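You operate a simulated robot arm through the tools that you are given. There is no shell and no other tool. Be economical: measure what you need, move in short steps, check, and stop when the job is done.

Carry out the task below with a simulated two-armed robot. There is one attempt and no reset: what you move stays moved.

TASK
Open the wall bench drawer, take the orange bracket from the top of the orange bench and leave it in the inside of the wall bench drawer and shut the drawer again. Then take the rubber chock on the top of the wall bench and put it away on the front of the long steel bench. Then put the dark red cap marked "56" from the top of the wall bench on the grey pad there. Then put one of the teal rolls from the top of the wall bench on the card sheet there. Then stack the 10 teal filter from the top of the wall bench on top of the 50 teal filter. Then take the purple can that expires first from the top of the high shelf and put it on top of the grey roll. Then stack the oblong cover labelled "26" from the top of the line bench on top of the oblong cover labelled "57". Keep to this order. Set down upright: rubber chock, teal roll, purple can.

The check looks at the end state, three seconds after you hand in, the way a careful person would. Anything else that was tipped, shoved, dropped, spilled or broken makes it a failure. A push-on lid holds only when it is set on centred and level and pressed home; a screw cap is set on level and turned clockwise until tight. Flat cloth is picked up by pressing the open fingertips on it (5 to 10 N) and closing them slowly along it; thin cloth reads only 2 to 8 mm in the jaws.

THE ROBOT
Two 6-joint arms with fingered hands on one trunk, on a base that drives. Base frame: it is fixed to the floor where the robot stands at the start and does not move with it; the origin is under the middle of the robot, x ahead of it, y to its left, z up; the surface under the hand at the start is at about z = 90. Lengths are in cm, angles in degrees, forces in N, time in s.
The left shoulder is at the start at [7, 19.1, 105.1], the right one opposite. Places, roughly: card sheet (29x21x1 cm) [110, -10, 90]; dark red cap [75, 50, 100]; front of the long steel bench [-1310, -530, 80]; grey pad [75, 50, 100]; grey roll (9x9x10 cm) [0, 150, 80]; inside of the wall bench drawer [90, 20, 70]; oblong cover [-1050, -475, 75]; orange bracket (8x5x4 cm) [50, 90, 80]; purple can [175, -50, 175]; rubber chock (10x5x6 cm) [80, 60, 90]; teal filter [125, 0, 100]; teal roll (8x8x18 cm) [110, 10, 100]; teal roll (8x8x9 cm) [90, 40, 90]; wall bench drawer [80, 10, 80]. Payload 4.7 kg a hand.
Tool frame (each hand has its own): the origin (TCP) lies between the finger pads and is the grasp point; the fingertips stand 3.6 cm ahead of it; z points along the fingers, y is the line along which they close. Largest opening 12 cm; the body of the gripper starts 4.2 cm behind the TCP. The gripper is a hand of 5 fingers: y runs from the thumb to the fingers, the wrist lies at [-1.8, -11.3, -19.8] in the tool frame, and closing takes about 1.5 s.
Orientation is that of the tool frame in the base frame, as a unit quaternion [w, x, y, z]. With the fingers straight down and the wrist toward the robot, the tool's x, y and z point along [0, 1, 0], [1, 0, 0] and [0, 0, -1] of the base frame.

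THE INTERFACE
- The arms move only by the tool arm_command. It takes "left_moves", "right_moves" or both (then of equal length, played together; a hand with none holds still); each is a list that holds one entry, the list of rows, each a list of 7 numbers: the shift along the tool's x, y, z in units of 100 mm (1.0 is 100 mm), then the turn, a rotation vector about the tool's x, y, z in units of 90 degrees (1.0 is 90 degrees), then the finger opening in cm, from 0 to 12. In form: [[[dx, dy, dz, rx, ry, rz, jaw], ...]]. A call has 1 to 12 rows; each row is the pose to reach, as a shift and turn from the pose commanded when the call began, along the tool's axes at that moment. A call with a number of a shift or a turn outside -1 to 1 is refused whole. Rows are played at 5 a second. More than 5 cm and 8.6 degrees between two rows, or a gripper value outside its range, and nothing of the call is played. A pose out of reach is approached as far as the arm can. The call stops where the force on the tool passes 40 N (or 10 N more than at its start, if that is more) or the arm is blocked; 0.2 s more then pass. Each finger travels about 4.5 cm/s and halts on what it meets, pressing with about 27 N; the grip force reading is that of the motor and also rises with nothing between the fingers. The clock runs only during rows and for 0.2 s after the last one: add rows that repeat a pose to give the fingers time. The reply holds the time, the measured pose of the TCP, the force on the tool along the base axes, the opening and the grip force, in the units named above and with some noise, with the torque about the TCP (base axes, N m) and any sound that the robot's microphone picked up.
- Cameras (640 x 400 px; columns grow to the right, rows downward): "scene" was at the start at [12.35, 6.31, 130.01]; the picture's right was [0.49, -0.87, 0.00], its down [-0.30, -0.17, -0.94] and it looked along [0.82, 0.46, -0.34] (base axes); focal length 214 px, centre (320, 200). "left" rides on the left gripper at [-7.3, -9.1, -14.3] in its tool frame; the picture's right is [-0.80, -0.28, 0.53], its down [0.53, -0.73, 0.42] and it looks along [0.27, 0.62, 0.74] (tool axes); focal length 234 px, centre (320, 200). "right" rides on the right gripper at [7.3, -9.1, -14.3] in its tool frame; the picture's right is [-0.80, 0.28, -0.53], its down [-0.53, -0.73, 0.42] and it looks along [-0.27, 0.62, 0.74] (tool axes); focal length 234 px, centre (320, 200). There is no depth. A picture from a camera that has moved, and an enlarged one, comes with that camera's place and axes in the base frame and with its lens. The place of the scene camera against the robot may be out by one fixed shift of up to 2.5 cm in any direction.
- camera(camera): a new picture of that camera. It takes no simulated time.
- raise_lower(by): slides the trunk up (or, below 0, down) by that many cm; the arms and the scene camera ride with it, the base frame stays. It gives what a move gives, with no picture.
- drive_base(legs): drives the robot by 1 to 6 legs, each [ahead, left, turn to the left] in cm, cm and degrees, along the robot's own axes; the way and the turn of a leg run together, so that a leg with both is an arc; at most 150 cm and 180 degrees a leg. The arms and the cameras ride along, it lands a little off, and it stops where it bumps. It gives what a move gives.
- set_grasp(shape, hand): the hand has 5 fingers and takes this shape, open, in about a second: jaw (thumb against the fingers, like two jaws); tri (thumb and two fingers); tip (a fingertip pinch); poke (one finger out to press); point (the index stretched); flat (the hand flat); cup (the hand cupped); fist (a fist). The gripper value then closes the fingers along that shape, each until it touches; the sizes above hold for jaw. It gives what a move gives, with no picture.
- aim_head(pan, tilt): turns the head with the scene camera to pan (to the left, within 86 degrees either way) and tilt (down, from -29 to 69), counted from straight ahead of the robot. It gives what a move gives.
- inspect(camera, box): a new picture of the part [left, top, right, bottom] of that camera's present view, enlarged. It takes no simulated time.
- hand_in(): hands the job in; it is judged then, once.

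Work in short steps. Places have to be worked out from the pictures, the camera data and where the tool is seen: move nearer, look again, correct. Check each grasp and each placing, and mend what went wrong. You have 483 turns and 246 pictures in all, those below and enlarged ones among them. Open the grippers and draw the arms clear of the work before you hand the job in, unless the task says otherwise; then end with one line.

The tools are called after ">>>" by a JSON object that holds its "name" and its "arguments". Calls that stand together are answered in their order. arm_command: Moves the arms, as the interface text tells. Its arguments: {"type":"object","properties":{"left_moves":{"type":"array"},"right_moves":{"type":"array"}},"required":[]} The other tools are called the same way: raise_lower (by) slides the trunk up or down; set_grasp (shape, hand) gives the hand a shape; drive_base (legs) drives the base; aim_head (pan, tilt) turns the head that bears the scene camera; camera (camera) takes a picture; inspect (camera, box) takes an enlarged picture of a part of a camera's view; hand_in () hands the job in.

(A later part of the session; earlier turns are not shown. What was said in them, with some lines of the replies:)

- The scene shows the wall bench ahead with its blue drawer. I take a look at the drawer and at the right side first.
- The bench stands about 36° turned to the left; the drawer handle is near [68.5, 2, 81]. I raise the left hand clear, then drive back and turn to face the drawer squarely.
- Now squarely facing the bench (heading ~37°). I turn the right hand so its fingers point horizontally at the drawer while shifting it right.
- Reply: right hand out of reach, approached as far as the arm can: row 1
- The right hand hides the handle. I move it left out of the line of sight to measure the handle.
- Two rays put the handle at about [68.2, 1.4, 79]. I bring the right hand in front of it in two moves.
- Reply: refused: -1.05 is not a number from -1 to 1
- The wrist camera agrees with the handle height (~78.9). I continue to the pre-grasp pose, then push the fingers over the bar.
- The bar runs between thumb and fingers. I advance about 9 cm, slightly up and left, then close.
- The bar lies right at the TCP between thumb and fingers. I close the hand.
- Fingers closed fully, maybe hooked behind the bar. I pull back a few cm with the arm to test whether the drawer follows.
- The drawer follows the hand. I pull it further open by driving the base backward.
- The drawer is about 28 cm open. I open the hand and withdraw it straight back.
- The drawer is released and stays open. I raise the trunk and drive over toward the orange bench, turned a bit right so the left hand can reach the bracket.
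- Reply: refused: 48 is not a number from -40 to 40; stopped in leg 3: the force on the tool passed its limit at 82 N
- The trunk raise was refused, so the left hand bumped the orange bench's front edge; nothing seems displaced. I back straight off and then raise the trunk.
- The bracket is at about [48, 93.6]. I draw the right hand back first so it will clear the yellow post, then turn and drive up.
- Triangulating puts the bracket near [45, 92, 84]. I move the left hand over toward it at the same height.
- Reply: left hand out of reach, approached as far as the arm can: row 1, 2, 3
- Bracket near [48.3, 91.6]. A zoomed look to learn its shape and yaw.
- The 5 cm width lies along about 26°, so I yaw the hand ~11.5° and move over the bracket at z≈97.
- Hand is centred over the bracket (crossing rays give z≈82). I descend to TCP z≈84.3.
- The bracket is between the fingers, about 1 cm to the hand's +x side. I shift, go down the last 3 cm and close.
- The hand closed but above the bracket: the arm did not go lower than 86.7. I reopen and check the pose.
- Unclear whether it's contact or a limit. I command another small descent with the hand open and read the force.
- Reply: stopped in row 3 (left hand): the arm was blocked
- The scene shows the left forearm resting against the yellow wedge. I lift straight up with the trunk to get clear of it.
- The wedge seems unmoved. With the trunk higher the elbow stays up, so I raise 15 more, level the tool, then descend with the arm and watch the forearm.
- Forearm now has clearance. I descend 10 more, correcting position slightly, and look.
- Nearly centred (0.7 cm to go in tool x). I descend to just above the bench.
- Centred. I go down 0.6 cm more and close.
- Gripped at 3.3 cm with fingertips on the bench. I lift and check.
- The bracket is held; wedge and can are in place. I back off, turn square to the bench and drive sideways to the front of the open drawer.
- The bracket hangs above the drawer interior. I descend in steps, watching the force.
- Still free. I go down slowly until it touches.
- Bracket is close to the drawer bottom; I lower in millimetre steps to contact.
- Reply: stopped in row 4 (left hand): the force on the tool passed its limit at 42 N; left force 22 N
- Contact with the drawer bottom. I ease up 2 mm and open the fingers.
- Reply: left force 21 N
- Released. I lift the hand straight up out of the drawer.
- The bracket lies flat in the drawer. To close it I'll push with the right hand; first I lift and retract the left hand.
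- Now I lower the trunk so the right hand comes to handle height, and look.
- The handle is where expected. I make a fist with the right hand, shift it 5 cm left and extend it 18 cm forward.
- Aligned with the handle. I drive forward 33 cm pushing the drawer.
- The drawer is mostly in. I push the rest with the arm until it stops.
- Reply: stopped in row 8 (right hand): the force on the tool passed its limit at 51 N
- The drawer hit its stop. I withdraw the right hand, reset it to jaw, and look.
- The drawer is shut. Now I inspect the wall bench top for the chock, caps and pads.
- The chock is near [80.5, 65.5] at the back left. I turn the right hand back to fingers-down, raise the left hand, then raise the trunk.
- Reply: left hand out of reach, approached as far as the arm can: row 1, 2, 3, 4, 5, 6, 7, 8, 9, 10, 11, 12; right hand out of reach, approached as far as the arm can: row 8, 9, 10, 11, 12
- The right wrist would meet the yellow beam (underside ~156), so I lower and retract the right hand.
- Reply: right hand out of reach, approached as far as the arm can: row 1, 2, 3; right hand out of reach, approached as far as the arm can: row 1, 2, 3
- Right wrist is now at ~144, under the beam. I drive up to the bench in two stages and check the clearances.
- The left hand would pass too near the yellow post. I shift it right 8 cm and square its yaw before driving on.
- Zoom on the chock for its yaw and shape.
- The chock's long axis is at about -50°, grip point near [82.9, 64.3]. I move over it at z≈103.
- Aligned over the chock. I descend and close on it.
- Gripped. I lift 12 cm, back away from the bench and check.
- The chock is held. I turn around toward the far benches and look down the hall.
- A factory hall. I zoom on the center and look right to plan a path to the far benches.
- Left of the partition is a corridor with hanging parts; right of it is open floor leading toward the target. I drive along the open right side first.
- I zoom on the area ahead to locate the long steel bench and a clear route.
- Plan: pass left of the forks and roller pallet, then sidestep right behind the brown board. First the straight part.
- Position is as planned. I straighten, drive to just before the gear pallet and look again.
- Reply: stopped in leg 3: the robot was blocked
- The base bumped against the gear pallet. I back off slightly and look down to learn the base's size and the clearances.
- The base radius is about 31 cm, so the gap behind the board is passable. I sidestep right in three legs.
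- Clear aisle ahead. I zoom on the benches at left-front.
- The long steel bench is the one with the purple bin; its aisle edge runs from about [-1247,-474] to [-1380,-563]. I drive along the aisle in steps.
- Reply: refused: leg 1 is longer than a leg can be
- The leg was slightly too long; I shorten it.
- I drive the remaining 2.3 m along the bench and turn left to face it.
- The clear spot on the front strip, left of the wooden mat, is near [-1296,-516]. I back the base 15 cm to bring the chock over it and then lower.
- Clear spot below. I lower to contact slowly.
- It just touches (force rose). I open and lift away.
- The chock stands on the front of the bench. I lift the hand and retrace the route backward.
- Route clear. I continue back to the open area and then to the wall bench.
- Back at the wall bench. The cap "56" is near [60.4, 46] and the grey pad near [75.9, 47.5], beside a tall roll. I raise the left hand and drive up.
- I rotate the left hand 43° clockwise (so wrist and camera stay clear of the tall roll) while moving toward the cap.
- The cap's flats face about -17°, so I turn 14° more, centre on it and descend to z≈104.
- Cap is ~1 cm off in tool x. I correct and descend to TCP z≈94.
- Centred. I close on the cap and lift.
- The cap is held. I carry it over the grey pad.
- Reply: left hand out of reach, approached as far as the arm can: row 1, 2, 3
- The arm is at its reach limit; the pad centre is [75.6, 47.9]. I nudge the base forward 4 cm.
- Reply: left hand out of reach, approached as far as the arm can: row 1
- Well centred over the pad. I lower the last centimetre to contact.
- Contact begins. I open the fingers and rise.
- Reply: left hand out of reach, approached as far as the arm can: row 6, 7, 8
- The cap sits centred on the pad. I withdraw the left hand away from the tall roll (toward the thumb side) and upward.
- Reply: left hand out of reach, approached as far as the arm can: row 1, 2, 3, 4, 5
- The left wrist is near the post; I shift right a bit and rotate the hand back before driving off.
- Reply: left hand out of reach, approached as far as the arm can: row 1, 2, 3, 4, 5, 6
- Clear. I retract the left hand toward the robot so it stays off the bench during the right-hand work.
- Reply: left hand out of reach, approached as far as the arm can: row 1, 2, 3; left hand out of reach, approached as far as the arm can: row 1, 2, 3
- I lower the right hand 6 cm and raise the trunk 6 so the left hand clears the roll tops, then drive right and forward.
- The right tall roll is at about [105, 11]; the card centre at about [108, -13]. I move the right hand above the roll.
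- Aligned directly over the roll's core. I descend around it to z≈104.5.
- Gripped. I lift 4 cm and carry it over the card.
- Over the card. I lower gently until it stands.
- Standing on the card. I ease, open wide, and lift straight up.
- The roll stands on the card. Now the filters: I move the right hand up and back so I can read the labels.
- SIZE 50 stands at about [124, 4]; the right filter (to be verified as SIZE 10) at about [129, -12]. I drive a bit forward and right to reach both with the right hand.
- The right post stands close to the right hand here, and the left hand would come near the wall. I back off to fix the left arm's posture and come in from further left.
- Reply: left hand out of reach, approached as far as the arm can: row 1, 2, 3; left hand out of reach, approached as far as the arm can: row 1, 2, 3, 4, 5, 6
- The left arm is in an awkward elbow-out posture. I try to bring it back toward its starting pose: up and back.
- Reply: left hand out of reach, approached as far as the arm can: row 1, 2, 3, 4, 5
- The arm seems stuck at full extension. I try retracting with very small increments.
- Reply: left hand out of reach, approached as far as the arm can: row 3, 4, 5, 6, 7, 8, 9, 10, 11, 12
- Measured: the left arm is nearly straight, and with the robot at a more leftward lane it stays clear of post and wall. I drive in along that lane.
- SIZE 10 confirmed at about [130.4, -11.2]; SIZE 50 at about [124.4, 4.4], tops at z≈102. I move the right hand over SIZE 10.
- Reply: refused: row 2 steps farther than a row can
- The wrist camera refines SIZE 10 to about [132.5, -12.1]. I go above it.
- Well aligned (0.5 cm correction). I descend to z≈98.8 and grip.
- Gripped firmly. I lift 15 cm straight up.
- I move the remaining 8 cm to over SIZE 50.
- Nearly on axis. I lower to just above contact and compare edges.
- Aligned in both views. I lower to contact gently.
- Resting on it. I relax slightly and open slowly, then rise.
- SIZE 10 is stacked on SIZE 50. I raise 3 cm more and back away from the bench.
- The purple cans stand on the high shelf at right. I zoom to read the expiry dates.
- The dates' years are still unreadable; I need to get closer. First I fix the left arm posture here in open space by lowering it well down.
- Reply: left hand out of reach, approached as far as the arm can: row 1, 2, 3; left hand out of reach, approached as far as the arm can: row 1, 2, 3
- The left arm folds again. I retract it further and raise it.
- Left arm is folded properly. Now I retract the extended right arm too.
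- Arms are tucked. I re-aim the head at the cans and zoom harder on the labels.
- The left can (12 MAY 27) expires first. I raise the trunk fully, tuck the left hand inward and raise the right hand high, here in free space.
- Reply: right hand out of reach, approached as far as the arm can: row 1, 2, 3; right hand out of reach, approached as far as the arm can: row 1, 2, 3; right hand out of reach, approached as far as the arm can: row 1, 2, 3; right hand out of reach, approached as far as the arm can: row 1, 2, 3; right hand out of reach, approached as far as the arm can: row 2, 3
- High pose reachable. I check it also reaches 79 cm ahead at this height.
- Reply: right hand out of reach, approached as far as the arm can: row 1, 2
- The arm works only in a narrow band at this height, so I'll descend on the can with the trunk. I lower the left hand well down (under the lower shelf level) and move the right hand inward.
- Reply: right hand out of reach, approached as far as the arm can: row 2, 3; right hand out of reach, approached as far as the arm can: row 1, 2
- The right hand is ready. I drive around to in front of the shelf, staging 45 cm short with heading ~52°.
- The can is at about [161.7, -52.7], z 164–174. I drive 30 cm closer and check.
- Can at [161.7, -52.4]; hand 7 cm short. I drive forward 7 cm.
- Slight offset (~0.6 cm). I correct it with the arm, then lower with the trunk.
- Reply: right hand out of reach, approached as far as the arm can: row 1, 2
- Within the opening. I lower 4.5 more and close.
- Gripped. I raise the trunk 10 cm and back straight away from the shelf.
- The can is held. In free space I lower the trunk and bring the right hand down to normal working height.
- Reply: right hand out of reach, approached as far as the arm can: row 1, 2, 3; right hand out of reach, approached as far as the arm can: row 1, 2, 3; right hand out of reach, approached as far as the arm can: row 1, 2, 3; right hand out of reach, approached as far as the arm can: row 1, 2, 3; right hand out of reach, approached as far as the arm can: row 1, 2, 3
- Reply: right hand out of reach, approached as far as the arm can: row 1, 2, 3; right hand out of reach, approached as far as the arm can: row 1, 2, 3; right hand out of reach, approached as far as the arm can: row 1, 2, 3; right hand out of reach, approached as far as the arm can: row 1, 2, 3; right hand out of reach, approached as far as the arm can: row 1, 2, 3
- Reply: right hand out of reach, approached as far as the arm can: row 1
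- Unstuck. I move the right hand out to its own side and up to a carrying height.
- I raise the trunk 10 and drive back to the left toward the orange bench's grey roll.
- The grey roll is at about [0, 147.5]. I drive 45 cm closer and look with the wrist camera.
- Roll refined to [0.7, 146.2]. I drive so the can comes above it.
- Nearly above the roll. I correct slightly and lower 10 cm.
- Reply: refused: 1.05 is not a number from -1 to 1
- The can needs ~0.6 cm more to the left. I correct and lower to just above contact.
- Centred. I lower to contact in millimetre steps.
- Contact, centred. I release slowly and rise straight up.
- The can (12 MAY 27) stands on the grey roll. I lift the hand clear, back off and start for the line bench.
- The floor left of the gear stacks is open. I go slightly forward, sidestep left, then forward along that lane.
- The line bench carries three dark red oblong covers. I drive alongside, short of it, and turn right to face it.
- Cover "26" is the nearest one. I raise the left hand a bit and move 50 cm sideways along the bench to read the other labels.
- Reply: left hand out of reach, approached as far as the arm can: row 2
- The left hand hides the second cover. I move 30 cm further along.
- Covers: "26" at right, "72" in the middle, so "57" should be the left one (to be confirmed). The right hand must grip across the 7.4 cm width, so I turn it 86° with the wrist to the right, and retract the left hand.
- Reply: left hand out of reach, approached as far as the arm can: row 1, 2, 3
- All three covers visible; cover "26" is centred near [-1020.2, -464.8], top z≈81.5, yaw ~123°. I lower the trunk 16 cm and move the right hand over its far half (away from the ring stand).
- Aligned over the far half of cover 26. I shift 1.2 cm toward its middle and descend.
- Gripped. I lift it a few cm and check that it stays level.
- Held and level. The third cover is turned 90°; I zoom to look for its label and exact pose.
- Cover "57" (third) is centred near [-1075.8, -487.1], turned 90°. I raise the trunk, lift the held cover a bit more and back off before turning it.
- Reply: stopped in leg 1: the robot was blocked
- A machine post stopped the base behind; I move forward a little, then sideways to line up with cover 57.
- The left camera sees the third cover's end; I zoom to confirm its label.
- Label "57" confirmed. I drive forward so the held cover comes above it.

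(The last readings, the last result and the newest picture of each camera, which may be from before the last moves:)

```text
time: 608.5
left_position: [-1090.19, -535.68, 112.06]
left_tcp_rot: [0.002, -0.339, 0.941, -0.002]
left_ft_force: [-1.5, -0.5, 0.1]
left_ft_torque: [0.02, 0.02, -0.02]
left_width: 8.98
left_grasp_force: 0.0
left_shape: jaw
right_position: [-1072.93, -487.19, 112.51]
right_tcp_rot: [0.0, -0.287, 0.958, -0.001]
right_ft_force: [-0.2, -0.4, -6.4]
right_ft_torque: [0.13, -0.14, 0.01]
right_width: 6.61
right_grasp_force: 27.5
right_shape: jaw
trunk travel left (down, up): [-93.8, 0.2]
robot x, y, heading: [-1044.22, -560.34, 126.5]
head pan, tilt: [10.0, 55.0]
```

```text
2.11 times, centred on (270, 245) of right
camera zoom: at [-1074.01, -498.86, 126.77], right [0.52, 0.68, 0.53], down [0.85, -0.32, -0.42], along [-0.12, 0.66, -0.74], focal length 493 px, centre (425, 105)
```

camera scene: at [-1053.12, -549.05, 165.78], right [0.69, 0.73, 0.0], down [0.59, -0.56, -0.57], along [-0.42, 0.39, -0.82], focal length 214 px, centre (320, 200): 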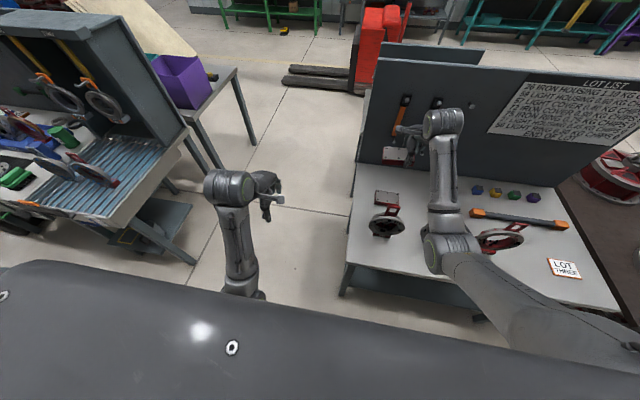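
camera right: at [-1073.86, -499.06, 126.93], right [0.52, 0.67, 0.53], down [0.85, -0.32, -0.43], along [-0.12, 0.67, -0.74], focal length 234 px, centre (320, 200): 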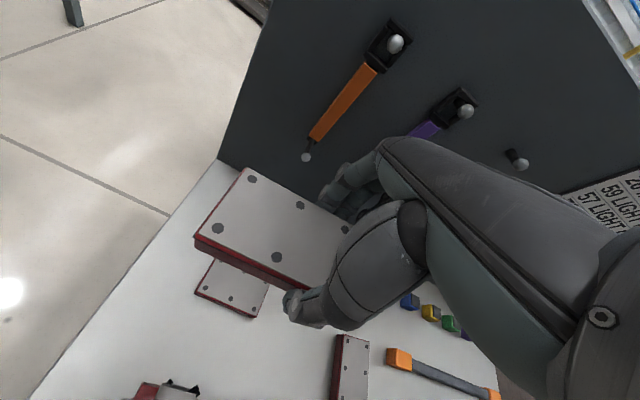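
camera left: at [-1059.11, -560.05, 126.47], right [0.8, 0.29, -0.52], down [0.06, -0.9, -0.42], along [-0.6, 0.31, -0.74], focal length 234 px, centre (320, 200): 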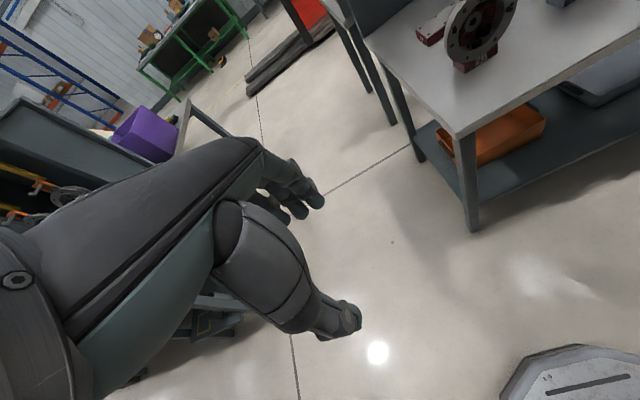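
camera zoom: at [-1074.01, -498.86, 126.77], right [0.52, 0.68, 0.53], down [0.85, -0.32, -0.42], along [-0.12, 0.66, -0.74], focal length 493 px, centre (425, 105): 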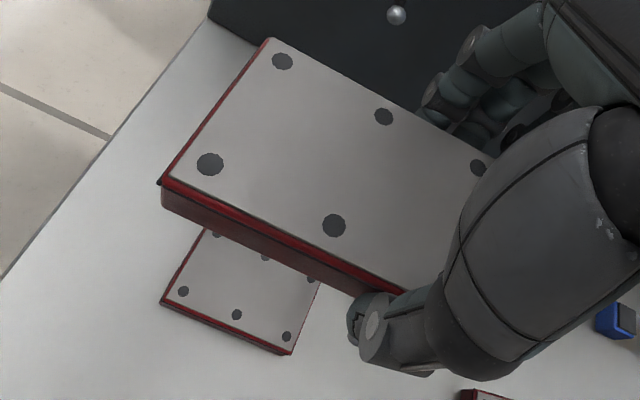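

Bolt patterns give a relative offset of about (1.7, 2.7) cm. I correct it, then descend 10 cm and check clearances.

>>> {"name": "arm_command", "arguments": {"right_moves": [[[-0.15, 0.07, 0.2, 0, 0, 0, 4], [-0.29, 0.13, 0.5, 0, 0, 0, 4], [-0.29, 0.13, 0.9, 0, 0, 0, 4]]]}}

>>> {"name": "inspect", "arguments": {"camera": "right", "box": [170, 150, 370, 340]}}

>>> {"name": "inspect", "arguments": {"camera": "scene", "box": [340, 100, 540, 290]}}

```text
time: 609.3
left_position: [-1090.09, -535.63, 112.22]
left_tcp_rot: [0.002, -0.339, 0.941, -0.002]
left_ft_force: [-0.7, -0.3, -0.4]
left_ft_torque: [-0.02, 0.01, -0.05]
left_width: 8.98
left_grasp_force: 0.1
left_shape: jaw
right_position: [-1071.36, -484.65, 103.72]
right_tcp_rot: [0.0, -0.288, 0.958, 0.0]
right_ft_force: [0.0, 0.5, -6.1]
right_ft_torque: [0.13, -0.19, 0.0]
right_width: 6.61
right_grasp_force: 27.1
right_shape: jaw
trunk travel left (down, up): [-93.8, 0.2]
robot x, y, heading: [-1043.84, -559.58, 126.6]
head pan, tilt: [10.0, 55.0]
```

```text
2.11 times, centred on (270, 245) of right
camera zoom: at [-1072.38, -496.3, 117.8], right [0.52, 0.68, 0.53], down [0.85, -0.32, -0.42], along [-0.12, 0.67, -0.74], focal length 493 px, centre (425, 105)
```

zoom: 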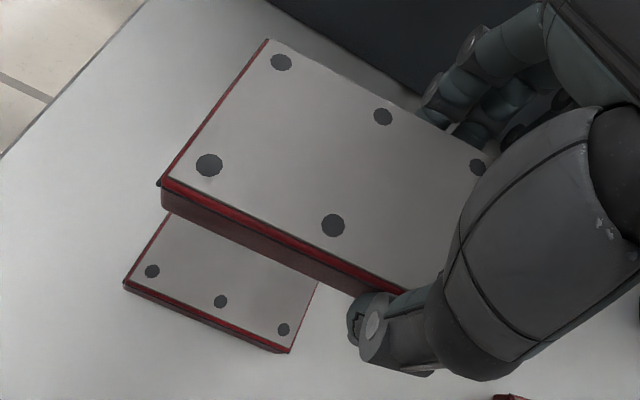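

```text
2.11 times, centred on (440, 195) of scene
camera zoom: at [-1053.11, -549.16, 165.79], right [0.69, 0.73, 0.0], down [0.6, -0.56, -0.57], along [-0.42, 0.39, -0.82], focal length 452 px, centre (67, 210)
```

zoom: 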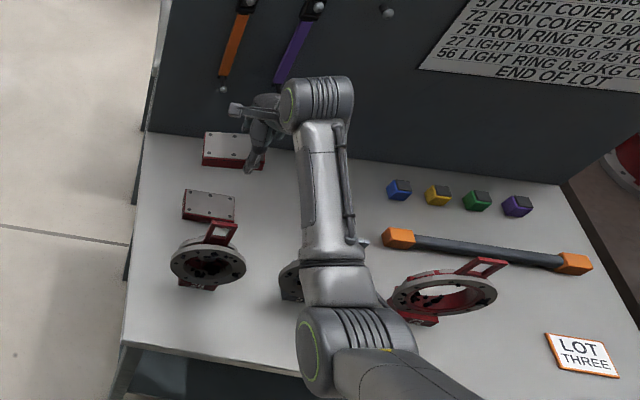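

Clearance is good; residual offset ~0.5 cm and ~2° yaw. I correct and descend to about 4 cm above.

>>> {"name": "arm_command", "arguments": {"right_moves": [[[-0.05, 0.02, 0.3, 0, 0, 0.02, 4], [-0.05, 0.02, 0.6, 0, 0, 0.02, 4], [-0.05, 0.02, 0.9, 0, 0, 0.02, 4], [-0.05, 0.02, 1.0, 0, 0, 0.02, 4]]]}}

>>> {"name": "arm_command", "arguments": {"right_moves": [[[0, 0, 0.2, 0, 0, 0, 4], [0, 0, 0.4, 0, 0, 0, 4]]]}}

>>> {"name": "inspect", "arguments": {"camera": "right", "box": [170, 150, 370, 340]}}

>>> {"name": "inspect", "arguments": {"camera": "scene", "box": [340, 100, 540, 290]}}

```text
time: 610.3
left_position: [-1090.0, -535.73, 112.16]
left_tcp_rot: [0.003, -0.339, 0.941, -0.002]
left_ft_force: [0.8, 0.1, -0.1]
left_ft_torque: [-0.03, 0.0, 0.0]
left_width: 8.99
left_grasp_force: 0.0
left_shape: jaw
right_position: [-1070.96, -484.19, 93.46]
right_tcp_rot: [0.001, -0.271, 0.962, 0.0]
right_ft_force: [0.0, 1.1, -5.8]
right_ft_torque: [0.09, -0.19, 0.02]
right_width: 6.58
right_grasp_force: 27.1
right_shape: jaw
trunk travel left (down, up): [-93.8, 0.2]
robot x, y, heading: [-1043.88, -559.83, 126.6]
head pan, tilt: [10.0, 55.0]
```

```text
time: 610.9
left_position: [-1090.11, -535.71, 112.05]
left_tcp_rot: [0.003, -0.339, 0.941, -0.002]
left_ft_force: [0.0, -0.1, 1.0]
left_ft_torque: [-0.03, -0.03, 0.0]
left_width: 9.03
left_grasp_force: 0.1
left_shape: jaw
right_position: [-1070.96, -483.92, 89.7]
right_tcp_rot: [0.0, -0.272, 0.962, 0.0]
right_ft_force: [-0.2, 0.4, -6.1]
right_ft_torque: [0.08, -0.16, -0.01]
right_width: 6.6
right_grasp_force: 26.7
right_shape: jaw
trunk travel left (down, up): [-93.8, 0.2]
robot x, y, heading: [-1044.05, -560.16, 126.7]
head pan, tilt: [10.0, 55.0]
```

```text
2.11 times, centred on (270, 245) of right
camera zoom: at [-1072.4, -495.72, 103.81], right [0.54, 0.66, 0.52], down [0.84, -0.35, -0.42], along [-0.1, 0.67, -0.74], focal length 493 px, centre (425, 105)
```

zoom: 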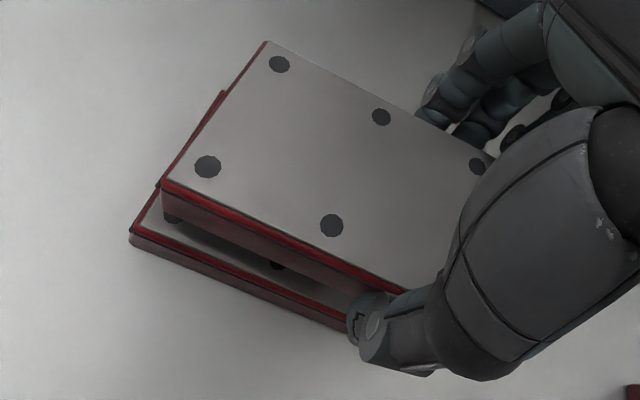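

```text
2.11 times, centred on (440, 195) of scene
camera zoom: at [-1053.08, -549.07, 165.78], right [0.69, 0.73, 0.0], down [0.6, -0.56, -0.57], along [-0.42, 0.39, -0.82], focal length 452 px, centre (67, 210)
```

zoom: 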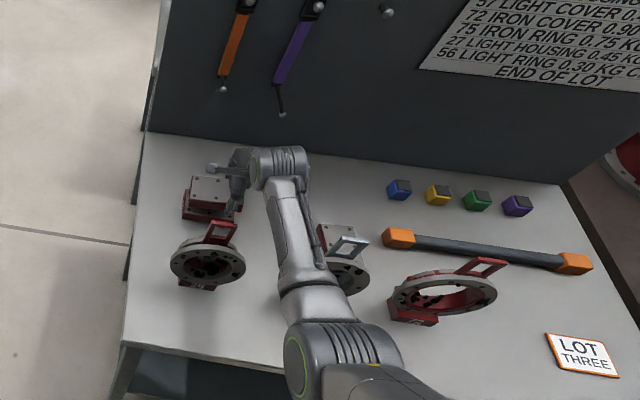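

Excellent alignment (within 0.3 cm). I lower the last 4 cm gently.

>>> {"name": "arm_command", "arguments": {"right_moves": [[[0, 0, 0.15, 0, 0, 0, 4], [0, 0, 0.25, 0, 0, 0, 4], [0, 0, 0.3, 0, 0, 0, 4], [0, 0, 0.33, 0, 0, 0, 4]]]}}

```text
time: 611.9
left_position: [-1090.04, -535.81, 112.19]
left_tcp_rot: [0.002, -0.339, 0.941, -0.001]
left_ft_force: [0.1, -0.2, -0.1]
left_ft_torque: [0.0, 0.01, 0.05]
left_width: 8.97
left_grasp_force: 0.1
left_shape: jaw
right_position: [-1070.84, -484.02, 86.67]
right_tcp_rot: [0.001, -0.271, 0.963, 0.002]
right_ft_force: [0.7, 1.4, 0.8]
right_ft_torque: [-0.08, 0.2, -0.05]
right_width: 6.59
right_grasp_force: 27.1
right_shape: jaw
trunk travel left (down, up): [-93.8, 0.2]
robot x, y, heading: [-1044.02, -559.96, 126.6]
head pan, tilt: [10.0, 55.0]
```

Contact. I settle 2 mm more, check, then release.

>>> {"name": "arm_command", "arguments": {"right_moves": [[[0, 0, 0.02, 0, 0, 0, 4], [0, 0, 0.03, 0, 0, 0, 4]]]}}

>>> {"name": "inspect", "arguments": {"camera": "right", "box": [170, 150, 370, 340]}}

```text
time: 612.5
left_position: [-1089.91, -535.79, 112.27]
left_tcp_rot: [0.003, -0.338, 0.941, 0.0]
left_ft_force: [0.2, 0.4, 0.2]
left_ft_torque: [-0.02, 0.02, -0.04]
left_width: 8.99
left_grasp_force: 0.1
left_shape: jaw
right_position: [-1070.98, -484.26, 86.44]
right_tcp_rot: [-0.001, -0.273, 0.962, 0.004]
right_ft_force: [2.0, 1.5, 15.9]
right_ft_torque: [0.0, 0.12, -0.05]
right_width: 6.6
right_grasp_force: 27.3
right_shape: jaw
trunk travel left (down, up): [-93.8, 0.2]
robot x, y, heading: [-1044.33, -559.81, 126.4]
head pan, tilt: [10.0, 55.0]
```

```text
2.11 times, centred on (270, 245) of right
camera zoom: at [-1072.29, -495.9, 100.63], right [0.54, 0.66, 0.53], down [0.84, -0.34, -0.43], along [-0.1, 0.67, -0.73], focal length 493 px, centre (425, 105)
```

zoom: 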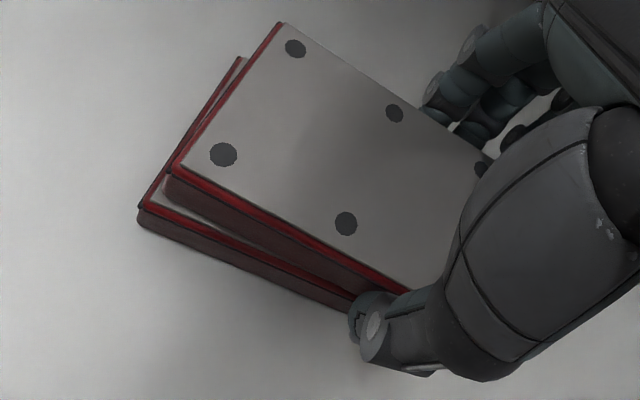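

The cover sits aligned on "57". I ease, open and lift away.

>>> {"name": "arm_command", "arguments": {"right_moves": [[[0, 0, -0.02, 0, 0, 0, 6.9], [0, 0, -0.02, 0, 0, 0, 7.5], [0, 0, -0.02, 0, 0, 0, 8.3], [0, 0, -0.02, 0, 0, 0, 9.5], [0, 0, -0.02, 0, 0, 0, 10.5], [0, 0, -0.02, 0, 0, 0, 10.5], [0, 0, -0.3, 0, 0, 0, 10.5], [0, 0, -0.6, 0, 0, 0, 10.5], [0, 0, -1.0, 0, 0, 0, 10.5]]]}}

>>> {"name": "inspect", "arguments": {"camera": "right", "box": [170, 150, 370, 340]}}

>>> {"name": "inspect", "arguments": {"camera": "scene", "box": [340, 100, 540, 290]}}

```text
time: 614.5
left_position: [-1090.01, -535.82, 112.09]
left_tcp_rot: [0.003, -0.339, 0.941, -0.002]
left_ft_force: [0.1, 0.4, 0.6]
left_ft_torque: [0.0, 0.02, 0.01]
left_width: 9.0
left_grasp_force: 0.0
left_shape: jaw
right_position: [-1070.64, -484.17, 96.02]
right_tcp_rot: [0.001, -0.272, 0.962, 0.0]
right_ft_force: [-0.2, -0.9, -1.0]
right_ft_torque: [-0.01, 0.0, 0.0]
right_width: 10.46
right_grasp_force: 0.0
right_shape: jaw
trunk travel left (down, up): [-93.8, 0.2]
robot x, y, heading: [-1044.25, -559.93, 126.7]
head pan, tilt: [10.0, 55.0]
```

```text
2.11 times, centred on (270, 245) of right
camera zoom: at [-1072.22, -495.77, 110.34], right [0.54, 0.66, 0.53], down [0.84, -0.35, -0.42], along [-0.1, 0.67, -0.74], focal length 493 px, centre (425, 105)
```

zoom: 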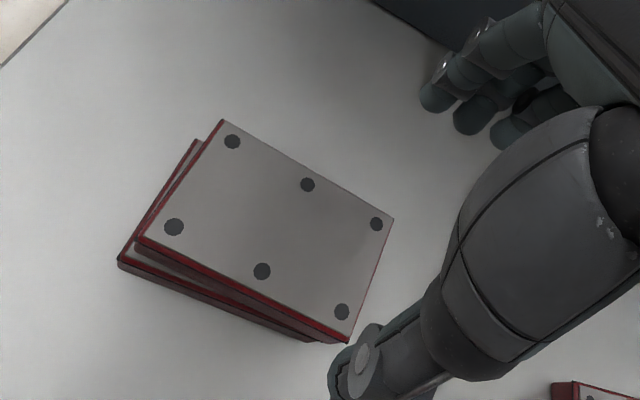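

```text
2.11 times, centred on (440, 195) of scene
camera zoom: at [-1053.0, -549.29, 165.79], right [0.69, 0.73, 0.0], down [0.6, -0.56, -0.57], along [-0.42, 0.39, -0.82], focal length 452 px, centre (67, 210)
```

zoom: 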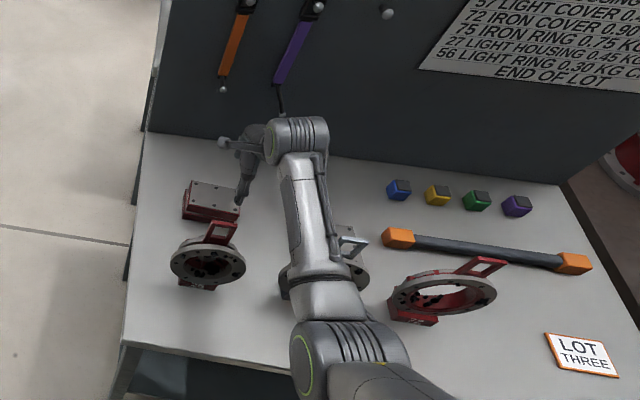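

Cover 26 rests aligned on cover 57. I raise the hand fully clear and back off.

>>> {"name": "arm_command", "arguments": {"right_moves": [[[0, 0, -0.4, 0, 0, 0, 10.5], [0, 0, -0.8, 0, 0, 0, 10.5], [0, 0, -1.0, 0, 0, 0, 10.5]]]}}

>>> {"name": "arm_command", "arguments": {"right_moves": [[[0, 0, -0.4, 0, 0, 0, 10.5], [0, 0, -0.7, 0, 0, 0, 10.5]]]}}

>>> {"name": "drive_base", "arguments": {"legs": [[-22, 0, 0]]}}

>>> {"name": "camera", "arguments": {"camera": "scene"}}

>>> {"name": "camera", "arguments": {"camera": "right"}}

```text
time: 615.3
left_position: [-1090.02, -535.77, 112.17]
left_tcp_rot: [0.003, -0.339, 0.941, -0.002]
left_ft_force: [0.7, 0.1, -0.1]
left_ft_torque: [-0.01, -0.01, 0.0]
left_width: 8.99
left_grasp_force: 0.0
left_shape: jaw
right_position: [-1070.89, -484.11, 106.08]
right_tcp_rot: [0.0, -0.272, 0.962, 0.0]
right_ft_force: [-0.3, -0.5, -0.2]
right_ft_torque: [0.0, 0.01, -0.03]
right_width: 10.48
right_grasp_force: 0.1
right_shape: jaw
trunk travel left (down, up): [-93.8, 0.2]
robot x, y, heading: [-1043.89, -560.04, 126.5]
head pan, tilt: [10.0, 55.0]
```

```text
time: 615.9
left_position: [-1090.1, -535.68, 112.2]
left_tcp_rot: [0.003, -0.339, 0.941, -0.001]
left_ft_force: [0.1, -0.2, -0.2]
left_ft_torque: [-0.03, 0.03, 0.0]
left_width: 8.97
left_grasp_force: 0.0
left_shape: jaw
right_position: [-1070.81, -484.11, 113.01]
right_tcp_rot: [0.0, -0.271, 0.963, 0.0]
right_ft_force: [0.2, 1.2, 0.4]
right_ft_torque: [0.02, 0.0, 0.02]
right_width: 10.5
right_grasp_force: 0.1
right_shape: jaw
trunk travel left (down, up): [-93.8, 0.2]
robot x, y, heading: [-1043.84, -560.13, 126.6]
head pan, tilt: [10.0, 55.0]
```

```text
time: 617.6
left_position: [-1077.12, -553.51, 112.1]
left_tcp_rot: [0.002, -0.34, 0.941, -0.001]
left_ft_force: [-0.5, -0.2, -0.3]
left_ft_torque: [0.01, -0.03, 0.01]
left_width: 9.01
left_grasp_force: 0.2
left_shape: jaw
right_position: [-1057.91, -501.8, 112.91]
right_tcp_rot: [0.001, -0.273, 0.962, -0.001]
right_ft_force: [-0.2, -0.9, 1.1]
right_ft_torque: [0.01, 0.02, -0.02]
right_width: 10.49
right_grasp_force: 0.1
right_shape: jaw
trunk travel left (down, up): [-93.8, 0.2]
robot x, y, heading: [-1030.98, -577.12, 126.6]
head pan, tilt: [10.0, 55.0]
```

```text
41 pictures are left
camera scene: at [-1040.01, -566.75, 165.77], right [0.69, 0.73, 0.0], down [0.6, -0.56, -0.57], along [-0.42, 0.39, -0.82], focal length 214 px, centre (320, 200)
```

scene: 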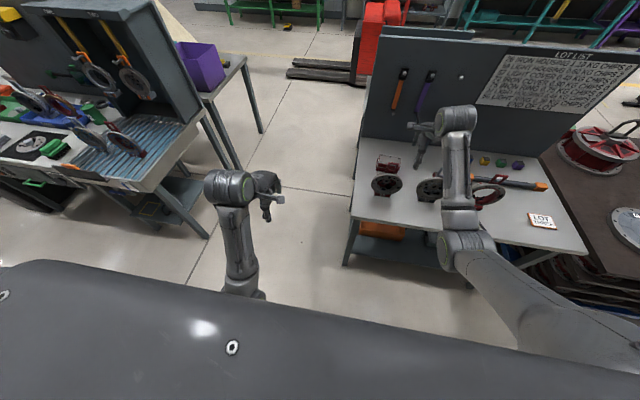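

```text
40 pictures are left
camera right: at [-1059.36, -513.38, 127.04], right [0.54, 0.66, 0.53], down [0.84, -0.35, -0.42], along [-0.1, 0.67, -0.74], focal length 234 px, centre (320, 200)
```

right: 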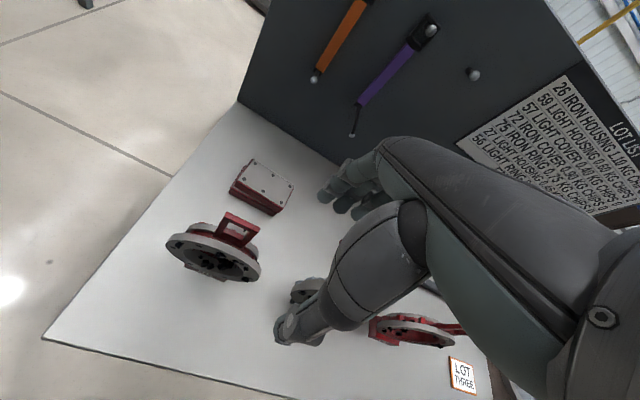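

The stack stands well and nothing else moved. I draw back 10 cm more so both hands are clear of the bench.

>>> {"name": "drive_base", "arguments": {"legs": [[-10, 0, 0]]}}

>>> {"name": "inspect", "arguments": {"camera": "right", "box": [180, 120, 380, 260]}}

```text
time: 618.8
left_position: [-1071.18, -561.11, 111.99]
left_tcp_rot: [0.003, -0.339, 0.941, -0.003]
left_ft_force: [0.8, 0.0, 0.2]
left_ft_torque: [0.0, 0.0, 0.0]
left_width: 8.96
left_grasp_force: 0.0
left_shape: jaw
right_position: [-1052.08, -509.44, 112.73]
right_tcp_rot: [0.0, -0.272, 0.962, 0.0]
right_ft_force: [0.0, -0.2, -1.0]
right_ft_torque: [-0.02, 0.01, 0.01]
right_width: 10.5
right_grasp_force: 0.1
right_shape: jaw
trunk travel left (down, up): [-93.8, 0.2]
robot x, y, heading: [-1025.08, -585.59, 126.8]
head pan, tilt: [10.0, 55.0]
```

```text
2.86 times, centred on (280, 190) of right
camera zoom: at [-1053.51, -521.22, 126.98], right [0.54, 0.66, 0.52], down [0.84, -0.35, -0.42], along [-0.1, 0.67, -0.74], focal length 669 px, centre (434, 229)
```

zoom: 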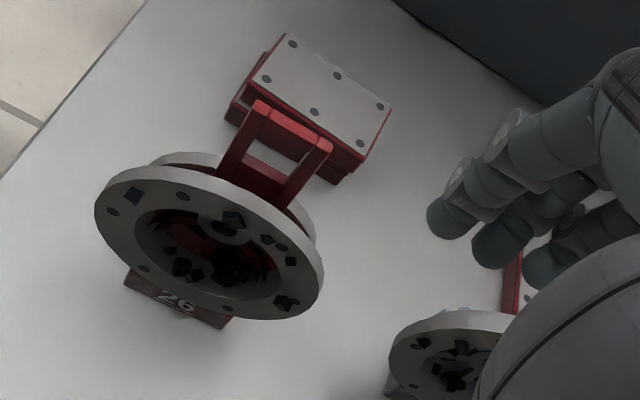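

The last stack stands aligned, both hands are open and clear, and every step is done in order. I hand in.

>>> {"name": "hand_in", "arguments": {}}

```text
The job is handed in.
```

All seven steps are done in the order given and the job is handed in; the one thing to note is that the robot bumped the orange bench edge, the gear pallet and a machine post, and leaned its forearm on the yellow wedge, with no displacement I could see.
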